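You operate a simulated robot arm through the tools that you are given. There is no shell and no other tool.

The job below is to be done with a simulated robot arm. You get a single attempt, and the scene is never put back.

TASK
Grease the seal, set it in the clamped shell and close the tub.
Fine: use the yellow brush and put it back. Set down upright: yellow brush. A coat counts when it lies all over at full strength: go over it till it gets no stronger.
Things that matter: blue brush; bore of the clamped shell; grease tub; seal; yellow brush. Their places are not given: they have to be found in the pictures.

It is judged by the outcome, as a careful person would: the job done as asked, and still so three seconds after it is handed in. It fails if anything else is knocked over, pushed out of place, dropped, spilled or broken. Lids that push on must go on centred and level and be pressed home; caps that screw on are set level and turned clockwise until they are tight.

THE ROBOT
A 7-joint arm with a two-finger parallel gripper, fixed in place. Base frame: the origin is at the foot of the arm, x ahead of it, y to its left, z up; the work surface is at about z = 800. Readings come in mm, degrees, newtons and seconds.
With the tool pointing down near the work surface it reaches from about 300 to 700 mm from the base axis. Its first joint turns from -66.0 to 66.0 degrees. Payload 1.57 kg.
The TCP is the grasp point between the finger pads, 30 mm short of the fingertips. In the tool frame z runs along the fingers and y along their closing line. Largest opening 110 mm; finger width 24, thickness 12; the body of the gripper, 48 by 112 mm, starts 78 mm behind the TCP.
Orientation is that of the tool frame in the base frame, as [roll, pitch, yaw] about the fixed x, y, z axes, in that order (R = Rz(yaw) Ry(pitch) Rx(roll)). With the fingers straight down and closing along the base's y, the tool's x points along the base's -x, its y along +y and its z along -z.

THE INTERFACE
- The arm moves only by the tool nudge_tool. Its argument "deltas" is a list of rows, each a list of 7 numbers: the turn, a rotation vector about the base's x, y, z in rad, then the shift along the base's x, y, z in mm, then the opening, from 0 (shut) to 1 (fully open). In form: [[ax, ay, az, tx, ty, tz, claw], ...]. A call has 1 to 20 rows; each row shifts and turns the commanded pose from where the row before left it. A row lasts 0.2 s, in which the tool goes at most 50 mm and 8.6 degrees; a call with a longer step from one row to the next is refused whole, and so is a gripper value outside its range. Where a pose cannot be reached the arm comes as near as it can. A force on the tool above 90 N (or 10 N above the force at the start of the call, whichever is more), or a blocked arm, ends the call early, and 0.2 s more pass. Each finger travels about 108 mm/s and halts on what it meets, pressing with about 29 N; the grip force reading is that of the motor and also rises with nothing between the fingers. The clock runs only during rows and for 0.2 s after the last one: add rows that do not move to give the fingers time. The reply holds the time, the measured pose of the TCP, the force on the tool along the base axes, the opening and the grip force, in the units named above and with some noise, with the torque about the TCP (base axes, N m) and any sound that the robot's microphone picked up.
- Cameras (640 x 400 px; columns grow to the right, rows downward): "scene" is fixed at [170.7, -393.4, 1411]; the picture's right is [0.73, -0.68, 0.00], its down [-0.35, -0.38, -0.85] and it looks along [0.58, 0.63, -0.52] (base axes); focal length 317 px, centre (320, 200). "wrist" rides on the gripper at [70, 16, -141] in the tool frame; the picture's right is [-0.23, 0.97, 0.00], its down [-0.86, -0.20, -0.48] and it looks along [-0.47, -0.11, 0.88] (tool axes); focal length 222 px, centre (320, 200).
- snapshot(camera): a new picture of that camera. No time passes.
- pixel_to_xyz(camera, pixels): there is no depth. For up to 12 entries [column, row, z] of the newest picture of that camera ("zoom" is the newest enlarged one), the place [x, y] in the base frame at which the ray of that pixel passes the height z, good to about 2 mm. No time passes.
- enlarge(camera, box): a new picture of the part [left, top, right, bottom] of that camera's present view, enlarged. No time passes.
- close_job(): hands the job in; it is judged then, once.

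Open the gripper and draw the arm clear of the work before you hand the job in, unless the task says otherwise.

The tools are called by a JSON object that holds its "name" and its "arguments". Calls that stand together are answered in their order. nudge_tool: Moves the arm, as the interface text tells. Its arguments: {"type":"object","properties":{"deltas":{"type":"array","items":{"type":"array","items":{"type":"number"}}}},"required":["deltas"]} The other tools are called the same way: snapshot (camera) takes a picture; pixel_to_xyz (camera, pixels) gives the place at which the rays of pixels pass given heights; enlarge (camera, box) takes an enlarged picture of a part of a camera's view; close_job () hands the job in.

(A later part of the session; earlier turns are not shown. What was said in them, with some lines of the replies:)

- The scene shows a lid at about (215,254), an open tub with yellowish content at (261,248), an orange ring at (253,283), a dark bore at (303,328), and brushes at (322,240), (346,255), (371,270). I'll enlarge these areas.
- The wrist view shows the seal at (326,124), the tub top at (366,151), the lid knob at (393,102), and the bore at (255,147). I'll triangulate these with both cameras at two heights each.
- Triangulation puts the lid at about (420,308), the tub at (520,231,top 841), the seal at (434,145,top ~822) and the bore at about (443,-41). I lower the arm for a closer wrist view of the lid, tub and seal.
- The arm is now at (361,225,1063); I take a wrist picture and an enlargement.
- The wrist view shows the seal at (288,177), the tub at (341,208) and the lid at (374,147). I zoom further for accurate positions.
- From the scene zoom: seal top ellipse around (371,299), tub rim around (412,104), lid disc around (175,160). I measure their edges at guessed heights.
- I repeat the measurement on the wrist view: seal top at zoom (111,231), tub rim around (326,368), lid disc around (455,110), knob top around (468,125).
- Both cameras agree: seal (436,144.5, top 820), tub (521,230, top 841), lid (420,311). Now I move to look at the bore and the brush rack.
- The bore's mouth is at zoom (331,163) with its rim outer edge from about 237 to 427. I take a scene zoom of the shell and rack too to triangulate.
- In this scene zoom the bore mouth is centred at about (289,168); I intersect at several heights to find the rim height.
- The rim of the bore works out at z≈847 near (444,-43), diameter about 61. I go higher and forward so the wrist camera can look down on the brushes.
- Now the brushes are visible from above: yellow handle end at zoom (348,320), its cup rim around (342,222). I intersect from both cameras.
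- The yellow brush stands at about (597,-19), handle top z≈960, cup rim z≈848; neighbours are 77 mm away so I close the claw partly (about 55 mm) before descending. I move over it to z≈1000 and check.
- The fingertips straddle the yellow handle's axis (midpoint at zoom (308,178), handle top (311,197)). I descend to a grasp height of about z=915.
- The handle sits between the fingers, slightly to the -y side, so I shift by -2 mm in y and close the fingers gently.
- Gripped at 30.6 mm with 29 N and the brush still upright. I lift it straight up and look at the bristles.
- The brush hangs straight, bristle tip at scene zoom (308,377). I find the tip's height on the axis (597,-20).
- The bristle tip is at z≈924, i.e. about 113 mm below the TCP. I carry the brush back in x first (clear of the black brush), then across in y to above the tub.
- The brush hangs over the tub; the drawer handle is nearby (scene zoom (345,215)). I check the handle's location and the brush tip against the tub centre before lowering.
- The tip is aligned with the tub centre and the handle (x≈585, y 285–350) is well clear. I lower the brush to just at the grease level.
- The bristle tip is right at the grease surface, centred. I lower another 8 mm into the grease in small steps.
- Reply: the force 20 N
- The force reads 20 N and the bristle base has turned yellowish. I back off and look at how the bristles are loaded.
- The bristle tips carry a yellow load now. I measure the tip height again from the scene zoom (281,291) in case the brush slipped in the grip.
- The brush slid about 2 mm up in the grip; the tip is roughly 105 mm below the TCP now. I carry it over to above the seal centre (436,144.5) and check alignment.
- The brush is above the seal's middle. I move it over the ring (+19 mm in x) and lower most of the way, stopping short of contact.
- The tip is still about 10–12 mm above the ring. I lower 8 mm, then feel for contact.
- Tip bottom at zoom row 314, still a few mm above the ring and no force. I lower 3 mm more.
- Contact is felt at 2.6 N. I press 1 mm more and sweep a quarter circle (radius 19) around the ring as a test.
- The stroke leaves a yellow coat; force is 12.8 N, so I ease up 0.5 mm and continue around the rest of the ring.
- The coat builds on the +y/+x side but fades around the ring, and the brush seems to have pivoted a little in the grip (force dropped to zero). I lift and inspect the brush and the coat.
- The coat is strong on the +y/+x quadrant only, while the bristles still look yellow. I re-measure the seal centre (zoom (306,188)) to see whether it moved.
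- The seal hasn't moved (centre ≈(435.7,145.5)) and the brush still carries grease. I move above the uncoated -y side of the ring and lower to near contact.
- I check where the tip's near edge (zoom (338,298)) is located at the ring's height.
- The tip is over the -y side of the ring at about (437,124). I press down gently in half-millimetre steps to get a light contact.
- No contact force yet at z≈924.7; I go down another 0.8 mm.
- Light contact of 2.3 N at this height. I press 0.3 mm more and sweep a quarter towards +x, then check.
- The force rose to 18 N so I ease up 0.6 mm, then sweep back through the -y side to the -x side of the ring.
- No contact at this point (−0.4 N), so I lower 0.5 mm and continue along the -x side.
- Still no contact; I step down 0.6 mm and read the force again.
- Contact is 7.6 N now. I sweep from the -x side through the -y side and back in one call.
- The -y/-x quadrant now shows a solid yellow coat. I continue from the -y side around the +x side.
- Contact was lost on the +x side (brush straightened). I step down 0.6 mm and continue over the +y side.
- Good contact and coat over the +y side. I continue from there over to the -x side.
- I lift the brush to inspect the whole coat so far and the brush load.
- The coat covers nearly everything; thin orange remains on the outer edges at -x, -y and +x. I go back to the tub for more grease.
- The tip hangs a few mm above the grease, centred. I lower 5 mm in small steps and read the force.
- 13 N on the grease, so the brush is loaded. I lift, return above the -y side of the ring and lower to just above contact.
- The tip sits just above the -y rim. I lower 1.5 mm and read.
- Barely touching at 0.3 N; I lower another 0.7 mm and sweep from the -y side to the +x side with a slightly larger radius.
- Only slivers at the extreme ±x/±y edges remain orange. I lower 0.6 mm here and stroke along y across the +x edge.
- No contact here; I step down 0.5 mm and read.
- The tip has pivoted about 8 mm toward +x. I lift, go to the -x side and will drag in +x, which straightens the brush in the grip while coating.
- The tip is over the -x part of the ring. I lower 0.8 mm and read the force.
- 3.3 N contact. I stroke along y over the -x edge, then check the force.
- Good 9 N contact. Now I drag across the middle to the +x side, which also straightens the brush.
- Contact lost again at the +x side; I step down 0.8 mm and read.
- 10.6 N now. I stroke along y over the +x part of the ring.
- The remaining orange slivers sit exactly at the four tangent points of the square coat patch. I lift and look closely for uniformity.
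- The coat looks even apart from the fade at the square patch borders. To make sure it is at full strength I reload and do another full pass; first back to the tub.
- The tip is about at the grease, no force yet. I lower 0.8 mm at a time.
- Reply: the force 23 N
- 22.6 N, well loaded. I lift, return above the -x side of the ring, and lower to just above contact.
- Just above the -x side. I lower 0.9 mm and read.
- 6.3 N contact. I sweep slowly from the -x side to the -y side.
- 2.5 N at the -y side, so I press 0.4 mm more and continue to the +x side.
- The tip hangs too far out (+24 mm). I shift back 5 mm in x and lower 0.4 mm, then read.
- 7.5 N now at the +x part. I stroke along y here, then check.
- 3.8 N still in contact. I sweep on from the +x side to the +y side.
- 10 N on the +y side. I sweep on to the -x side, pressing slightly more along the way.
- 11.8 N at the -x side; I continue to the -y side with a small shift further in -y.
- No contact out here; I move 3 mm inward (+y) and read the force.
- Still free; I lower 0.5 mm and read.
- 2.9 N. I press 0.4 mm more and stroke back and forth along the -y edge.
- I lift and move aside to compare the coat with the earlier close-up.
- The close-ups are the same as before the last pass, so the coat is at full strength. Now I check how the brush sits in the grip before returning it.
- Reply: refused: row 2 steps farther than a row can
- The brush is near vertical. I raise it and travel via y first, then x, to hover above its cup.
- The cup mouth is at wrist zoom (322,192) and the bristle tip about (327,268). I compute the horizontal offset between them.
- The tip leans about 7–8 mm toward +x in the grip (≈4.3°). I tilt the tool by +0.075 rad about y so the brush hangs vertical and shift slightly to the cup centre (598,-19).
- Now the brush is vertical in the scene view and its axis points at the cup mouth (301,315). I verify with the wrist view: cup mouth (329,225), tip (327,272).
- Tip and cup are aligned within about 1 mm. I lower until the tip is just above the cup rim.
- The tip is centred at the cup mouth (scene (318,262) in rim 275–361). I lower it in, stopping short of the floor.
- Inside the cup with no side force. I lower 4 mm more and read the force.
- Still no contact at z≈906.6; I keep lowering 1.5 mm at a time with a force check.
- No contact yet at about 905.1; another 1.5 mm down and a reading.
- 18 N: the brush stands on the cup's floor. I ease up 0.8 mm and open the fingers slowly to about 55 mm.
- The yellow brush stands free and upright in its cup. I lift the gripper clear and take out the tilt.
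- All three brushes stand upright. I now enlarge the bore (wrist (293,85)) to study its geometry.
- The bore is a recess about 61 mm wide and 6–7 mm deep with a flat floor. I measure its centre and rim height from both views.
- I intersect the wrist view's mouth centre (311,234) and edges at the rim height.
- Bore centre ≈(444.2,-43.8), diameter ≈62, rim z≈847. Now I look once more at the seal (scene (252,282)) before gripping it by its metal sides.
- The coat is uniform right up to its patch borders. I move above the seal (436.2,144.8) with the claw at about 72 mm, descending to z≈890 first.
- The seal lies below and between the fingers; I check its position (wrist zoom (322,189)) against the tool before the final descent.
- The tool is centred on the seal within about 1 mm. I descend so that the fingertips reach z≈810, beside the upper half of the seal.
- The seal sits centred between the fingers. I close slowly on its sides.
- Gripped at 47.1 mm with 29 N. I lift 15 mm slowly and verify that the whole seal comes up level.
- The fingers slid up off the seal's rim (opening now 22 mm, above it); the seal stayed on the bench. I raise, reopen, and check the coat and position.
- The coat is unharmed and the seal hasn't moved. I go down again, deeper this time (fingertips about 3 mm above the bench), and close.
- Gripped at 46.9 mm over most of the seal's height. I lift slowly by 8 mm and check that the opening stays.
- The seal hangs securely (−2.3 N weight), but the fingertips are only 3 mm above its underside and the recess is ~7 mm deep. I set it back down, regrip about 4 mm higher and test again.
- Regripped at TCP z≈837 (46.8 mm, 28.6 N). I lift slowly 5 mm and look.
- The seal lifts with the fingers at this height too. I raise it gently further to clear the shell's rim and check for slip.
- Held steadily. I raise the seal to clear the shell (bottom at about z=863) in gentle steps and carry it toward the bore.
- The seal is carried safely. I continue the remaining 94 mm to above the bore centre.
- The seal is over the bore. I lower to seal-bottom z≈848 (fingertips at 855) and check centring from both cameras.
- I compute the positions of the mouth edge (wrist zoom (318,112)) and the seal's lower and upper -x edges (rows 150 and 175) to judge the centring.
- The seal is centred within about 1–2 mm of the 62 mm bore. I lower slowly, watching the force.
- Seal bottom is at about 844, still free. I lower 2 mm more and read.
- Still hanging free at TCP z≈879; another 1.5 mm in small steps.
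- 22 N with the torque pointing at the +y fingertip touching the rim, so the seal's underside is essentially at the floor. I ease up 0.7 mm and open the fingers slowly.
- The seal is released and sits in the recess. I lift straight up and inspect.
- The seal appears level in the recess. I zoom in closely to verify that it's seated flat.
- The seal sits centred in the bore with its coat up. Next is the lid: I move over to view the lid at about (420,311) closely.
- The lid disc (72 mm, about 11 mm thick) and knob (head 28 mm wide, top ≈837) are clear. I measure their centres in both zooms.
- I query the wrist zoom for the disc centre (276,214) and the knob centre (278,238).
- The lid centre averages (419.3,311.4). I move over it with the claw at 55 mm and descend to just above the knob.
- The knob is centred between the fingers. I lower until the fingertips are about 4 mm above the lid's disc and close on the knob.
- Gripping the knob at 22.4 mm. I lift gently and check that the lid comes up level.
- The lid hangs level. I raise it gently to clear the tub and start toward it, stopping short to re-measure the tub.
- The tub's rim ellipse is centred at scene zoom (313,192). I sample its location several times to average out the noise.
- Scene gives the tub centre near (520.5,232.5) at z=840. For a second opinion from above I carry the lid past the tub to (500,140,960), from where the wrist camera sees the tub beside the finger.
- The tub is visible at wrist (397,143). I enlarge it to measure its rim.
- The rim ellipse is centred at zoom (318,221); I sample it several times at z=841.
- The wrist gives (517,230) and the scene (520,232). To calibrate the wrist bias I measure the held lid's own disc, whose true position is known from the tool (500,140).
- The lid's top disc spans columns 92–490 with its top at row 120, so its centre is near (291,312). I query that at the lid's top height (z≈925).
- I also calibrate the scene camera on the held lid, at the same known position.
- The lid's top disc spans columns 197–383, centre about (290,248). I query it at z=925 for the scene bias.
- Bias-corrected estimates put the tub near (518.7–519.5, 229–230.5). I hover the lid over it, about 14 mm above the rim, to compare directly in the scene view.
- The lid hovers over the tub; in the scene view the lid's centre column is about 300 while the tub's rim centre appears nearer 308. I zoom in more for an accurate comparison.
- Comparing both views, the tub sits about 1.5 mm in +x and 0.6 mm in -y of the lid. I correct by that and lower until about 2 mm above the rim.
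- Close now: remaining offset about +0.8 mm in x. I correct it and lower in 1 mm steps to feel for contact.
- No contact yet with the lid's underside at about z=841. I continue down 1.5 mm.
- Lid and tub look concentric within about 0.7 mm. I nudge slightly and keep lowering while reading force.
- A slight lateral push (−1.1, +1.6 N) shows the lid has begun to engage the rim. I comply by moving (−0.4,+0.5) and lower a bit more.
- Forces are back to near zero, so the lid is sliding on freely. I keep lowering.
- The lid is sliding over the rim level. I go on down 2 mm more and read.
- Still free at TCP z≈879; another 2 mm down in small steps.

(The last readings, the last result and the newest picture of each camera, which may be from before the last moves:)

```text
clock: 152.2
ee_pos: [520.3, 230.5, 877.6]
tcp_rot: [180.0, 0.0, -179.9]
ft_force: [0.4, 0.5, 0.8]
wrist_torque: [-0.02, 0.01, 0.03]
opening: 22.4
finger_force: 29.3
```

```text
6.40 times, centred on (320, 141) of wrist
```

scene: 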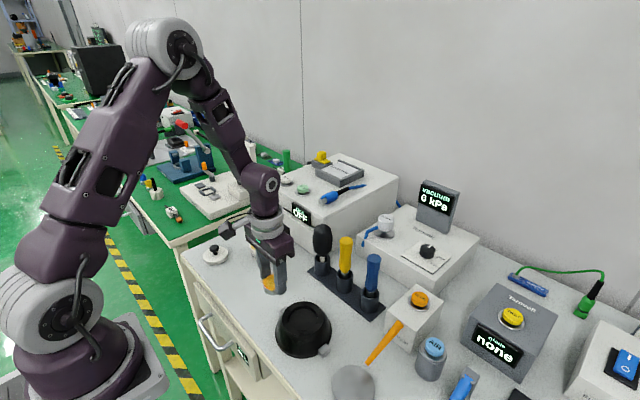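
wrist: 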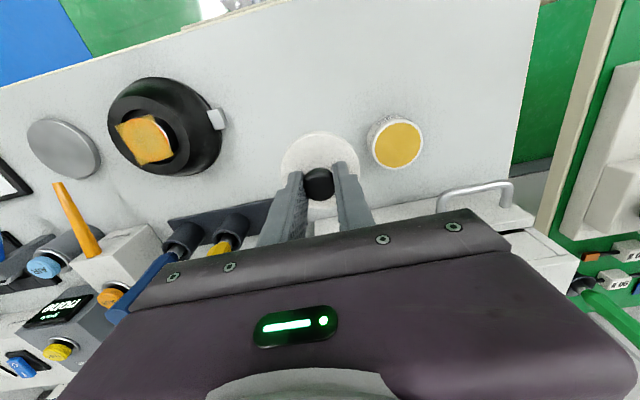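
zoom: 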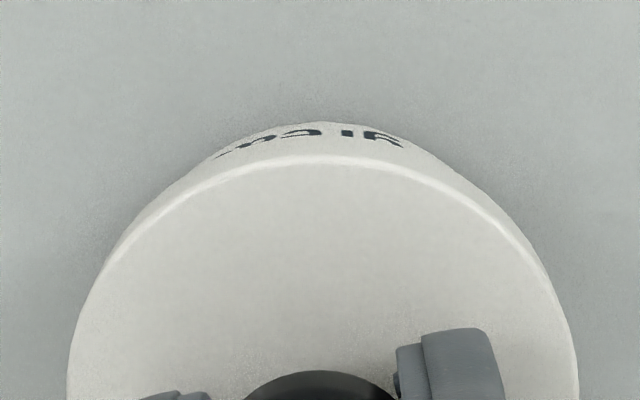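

The lid's top is almost flush over the tub's rim. I lower 0.8 mm more and read.

{"name": "nudge_tool", "arguments": {"deltas": [[0, 0, 0, 0, 0, -0.4, 0], [0, 0, 0, 0, 0, -0.4, 0], [0, 0, 0, 0, 0, 0, 0]]}}

```text
clock: 153.0
ee_pos: [521.3, 230.0, 877.3]
tcp_rot: [179.9, 0.1, 180.0]
ft_force: [-6.2, 0.3, 30.4]
wrist_torque: [0.02, 0.16, 0.03]
opening: 22.5
finger_force: 28.5
heard: snap
```

A snap was heard with 30 N of push. I press another 0.5 mm to make sure that it is home all round.

{"name": "nudge_tool", "arguments": {"deltas": [[0, 0, 0, 0, 0, -0.5, 0], [0, 0, 0, 0, 0, 0, 0]]}}

{"name": "enlarge", "arguments": {"camera": "scene", "box": [242, 228, 282, 264]}}

```text
clock: 153.6
ee_pos: [520.3, 229.6, 876.4]
tcp_rot: [-179.9, 0.1, 179.9]
ft_force: [-4.4, 1.2, 29.9]
wrist_torque: [0.05, 0.0, -0.04]
opening: 22.6
finger_force: 29.0
```

```text
11.11 times, centred on (262, 246) of scene
```

zoom: 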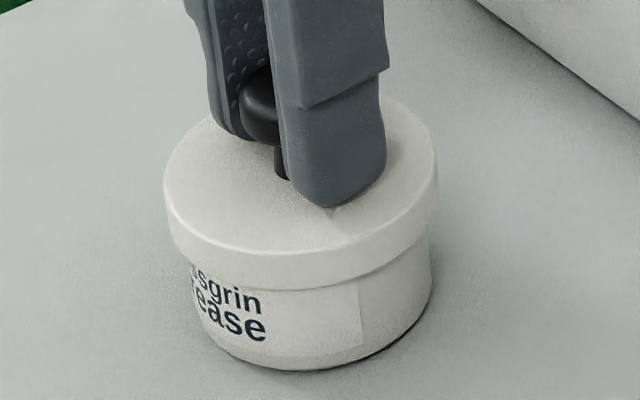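

Push force is held at 30 N by grip friction. I open the fingers, rise, close them, and will press on top of the knob to be certain it's home.

{"name": "nudge_tool", "arguments": {"deltas": [[0, 0, 0, 0, 0, 0, 0.25], [0, 0, 0, 0, 0, 0, 0.35], [0, 0, 0, 0, 0, 0, 0.5], [0, 0, 0, 0, 0, 0, 0.5], [0, 0, 0, 0, 0, 10, 0.5], [0, 0, 0, 0, 0, 20, 0.5], [0, 0, 0, 0, 0, 15, 0.5], [0, 0, 0, 0, 0, 0, 0.2], [0, 0, 0, 0, 0, 0, 0], [0, 0, 0, 0, 0, 0, 0]]}}

{"name": "enlarge", "arguments": {"camera": "scene", "box": [235, 210, 289, 264]}}

{"name": "enlarge", "arguments": {"camera": "wrist", "box": [240, 90, 400, 190]}}

```text
clock: 155.8
ee_pos: [520.7, 229.1, 921.7]
tcp_rot: [-180.0, 0.0, 180.0]
ft_force: [0.2, -0.6, 0.7]
wrist_torque: [-0.01, -0.01, 0.0]
opening: 0.0
finger_force: 21.2
```

```text
7.41 times, centred on (262, 237) of scene
```

zoom: 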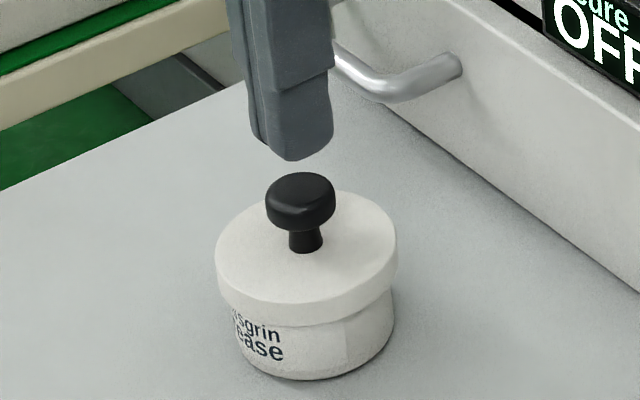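

```text
4.00 times, centred on (320, 140) of wrist
```

zoom: 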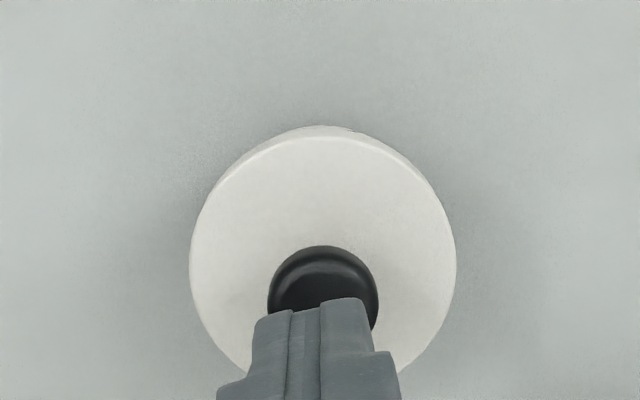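

The lid sits level on the tub. I bring the closed fingertips down onto the knob's top.

{"name": "nudge_tool", "arguments": {"deltas": [[0, 0, 0, 0.5, 0, -10, 0], [0, 0, 0, 0, 0, -8, 0], [0, 0, 0, 0, 0, -3, 0], [0, 0, 0, 0, 0, 0, 0]]}}

{"name": "enlarge", "arguments": {"camera": "scene", "box": [235, 210, 289, 264]}}

```text
clock: 156.8
ee_pos: [521.1, 229.8, 901.3]
tcp_rot: [-180.0, 0.1, -180.0]
ft_force: [-0.4, -0.5, 9.3]
wrist_torque: [-0.06, 0.02, -0.03]
opening: 0.3
finger_force: 21.3
```

```text
7.41 times, centred on (262, 237) of scene
```

zoom: 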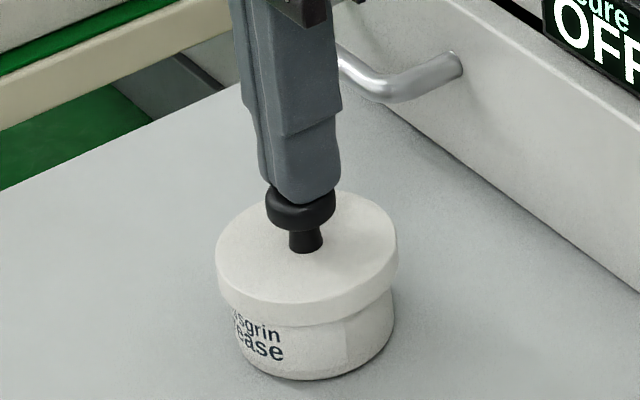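

Contact at 9 N on the knob. I press further in small steps, watching the force and for sounds.

{"name": "nudge_tool", "arguments": {"deltas": [[0, 0, 0, 0, 0, -0.4, 0], [0, 0, 0, 0, 0, -0.4, 0], [0, 0, 0, 0, 0, 0, 0]]}}

```text
clock: 157.6
ee_pos: [522.3, 230.2, 900.3]
tcp_rot: [-180.0, 0.1, 179.9]
ft_force: [0.1, -0.6, 17.1]
wrist_torque: [-0.01, 0.02, -0.04]
opening: 0.0
finger_force: 21.4
```

17 N, stiffness about 10 N/mm. I press 2.5 mm more to reach roughly 40 N.

{"name": "nudge_tool", "arguments": {"deltas": [[0, 0, 0, 0, 0, -0.8, 0], [0, 0, 0, 0, 0, -0.8, 0], [0, 0, 0, 0, 0, -0.8, 0], [0, 0, 0, 0, 0, 0, 0]]}}

{"name": "enlarge", "arguments": {"camera": "scene", "box": [235, 210, 289, 264]}}

```text
clock: 158.6
ee_pos: [522.0, 230.1, 899.3]
tcp_rot: [179.9, 0.3, 180.0]
ft_force: [-5.0, -8.0, 61.7]
wrist_torque: [-0.27, 0.37, 0.0]
opening: 0.0
finger_force: 21.3
```

```text
7.41 times, centred on (262, 237) of scene
```

zoom: 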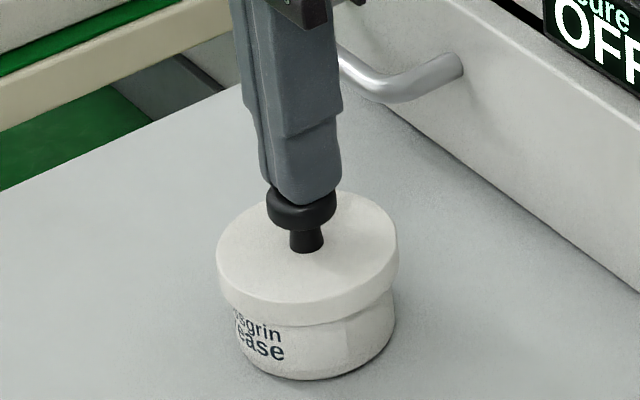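

Pressed with 62 N and no further movement or sound, so the lid is home. I rise off and view the result.

{"name": "nudge_tool", "arguments": {"deltas": [[0, 0, 0, 0, 0, 2, 0], [0, 0, 0, 0, 0, 5, 0], [0, 0, 0, 0, 0, 20, 0], [0, 0, 0, 0, 0, 40, 0.2], [0, 0, 0, -20, 0, 40, 0.5], [0, 0, 0, -40, -10, 20, 0.7], [0, 0, 0, -40, -20, 20, 1], [0, 0, 0, -20, -20, 20, 1], [0, 0, 0, 0, 0, 0, 1], [0, 0, 0, 0, 0, 0, 1]]}}

{"name": "enlarge", "arguments": {"camera": "scene", "box": [190, 210, 400, 350]}}

{"name": "enlarge", "arguments": {"camera": "scene", "box": [235, 215, 289, 264]}}

{"name": "snapshot", "arguments": {"camera": "wrist"}}

```text
clock: 160.8
ee_pos: [401.7, 180.3, 1065.2]
tcp_rot: [180.0, 0.0, -180.0]
ft_force: [0.0, -0.6, 0.1]
wrist_torque: [0.0, 0.02, 0.02]
opening: 109.9
finger_force: 0.0
```

```text
2.86 times, centred on (295, 280) of scene
```

zoom: 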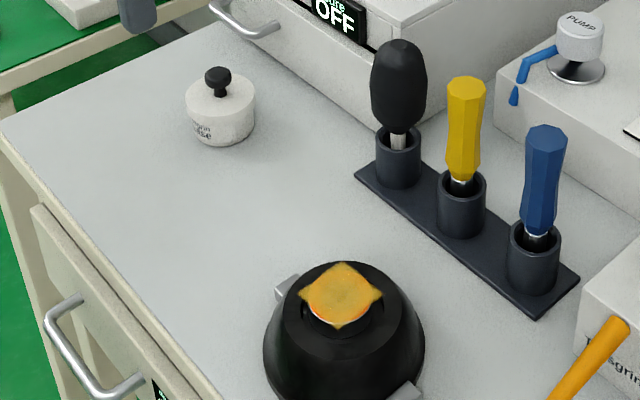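

```text
8.16 times, centred on (262, 240) of scene
```

zoom: 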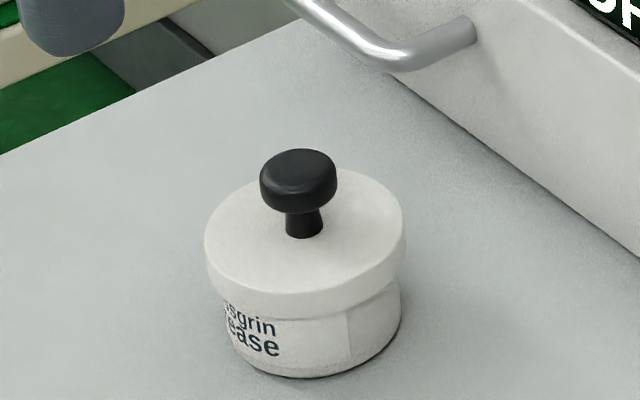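

```text
taken
```

wrist: 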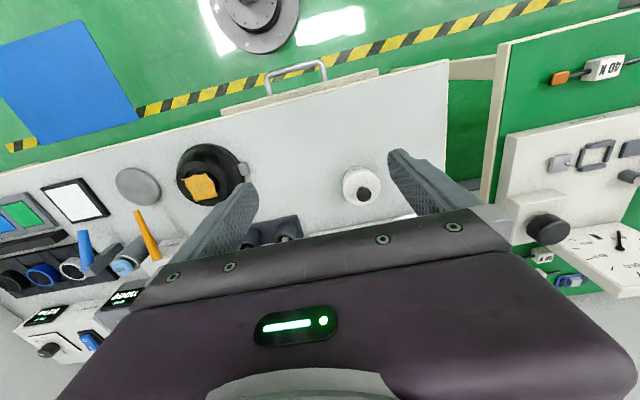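

The final views show the lid snapped level on the tub, the coated seal level in the shell's bore, and all three brushes upright in the rack. The gripper is open and clear, so I hand the job in.

{"name": "close_job", "arguments": {}}

```text
The job is handed in.
```

The job is handed in: the seal is greased and set in the clamped shell, the tub is closed, and the yellow brush is back upright in its cup.

- **Coat:** I went over the seal with three loads of grease. The last full pass made no visible difference, so I took the coat to be at full strength. Thin orange slivers still show at four points on the seal's outer edge. They fall where the square coat patch fades out in the pictures, so I read them as a display effect, but I could not confirm that.
- **Seal:** It sits level in the bore with the coated face up, within about 2 mm of centre. On the first try the fingers slipped off while it was still on the bench. It was not dropped, and the coat looked unharmed.
- **Tub:** The lid went on level with a snap. I then pressed on the knob with about 62 N and it moved no further.
- **Brushes:** I took out only the yellow brush. The blue and black ones stayed upright in the rack.

The gripper was open and clear of the work when I handed in.
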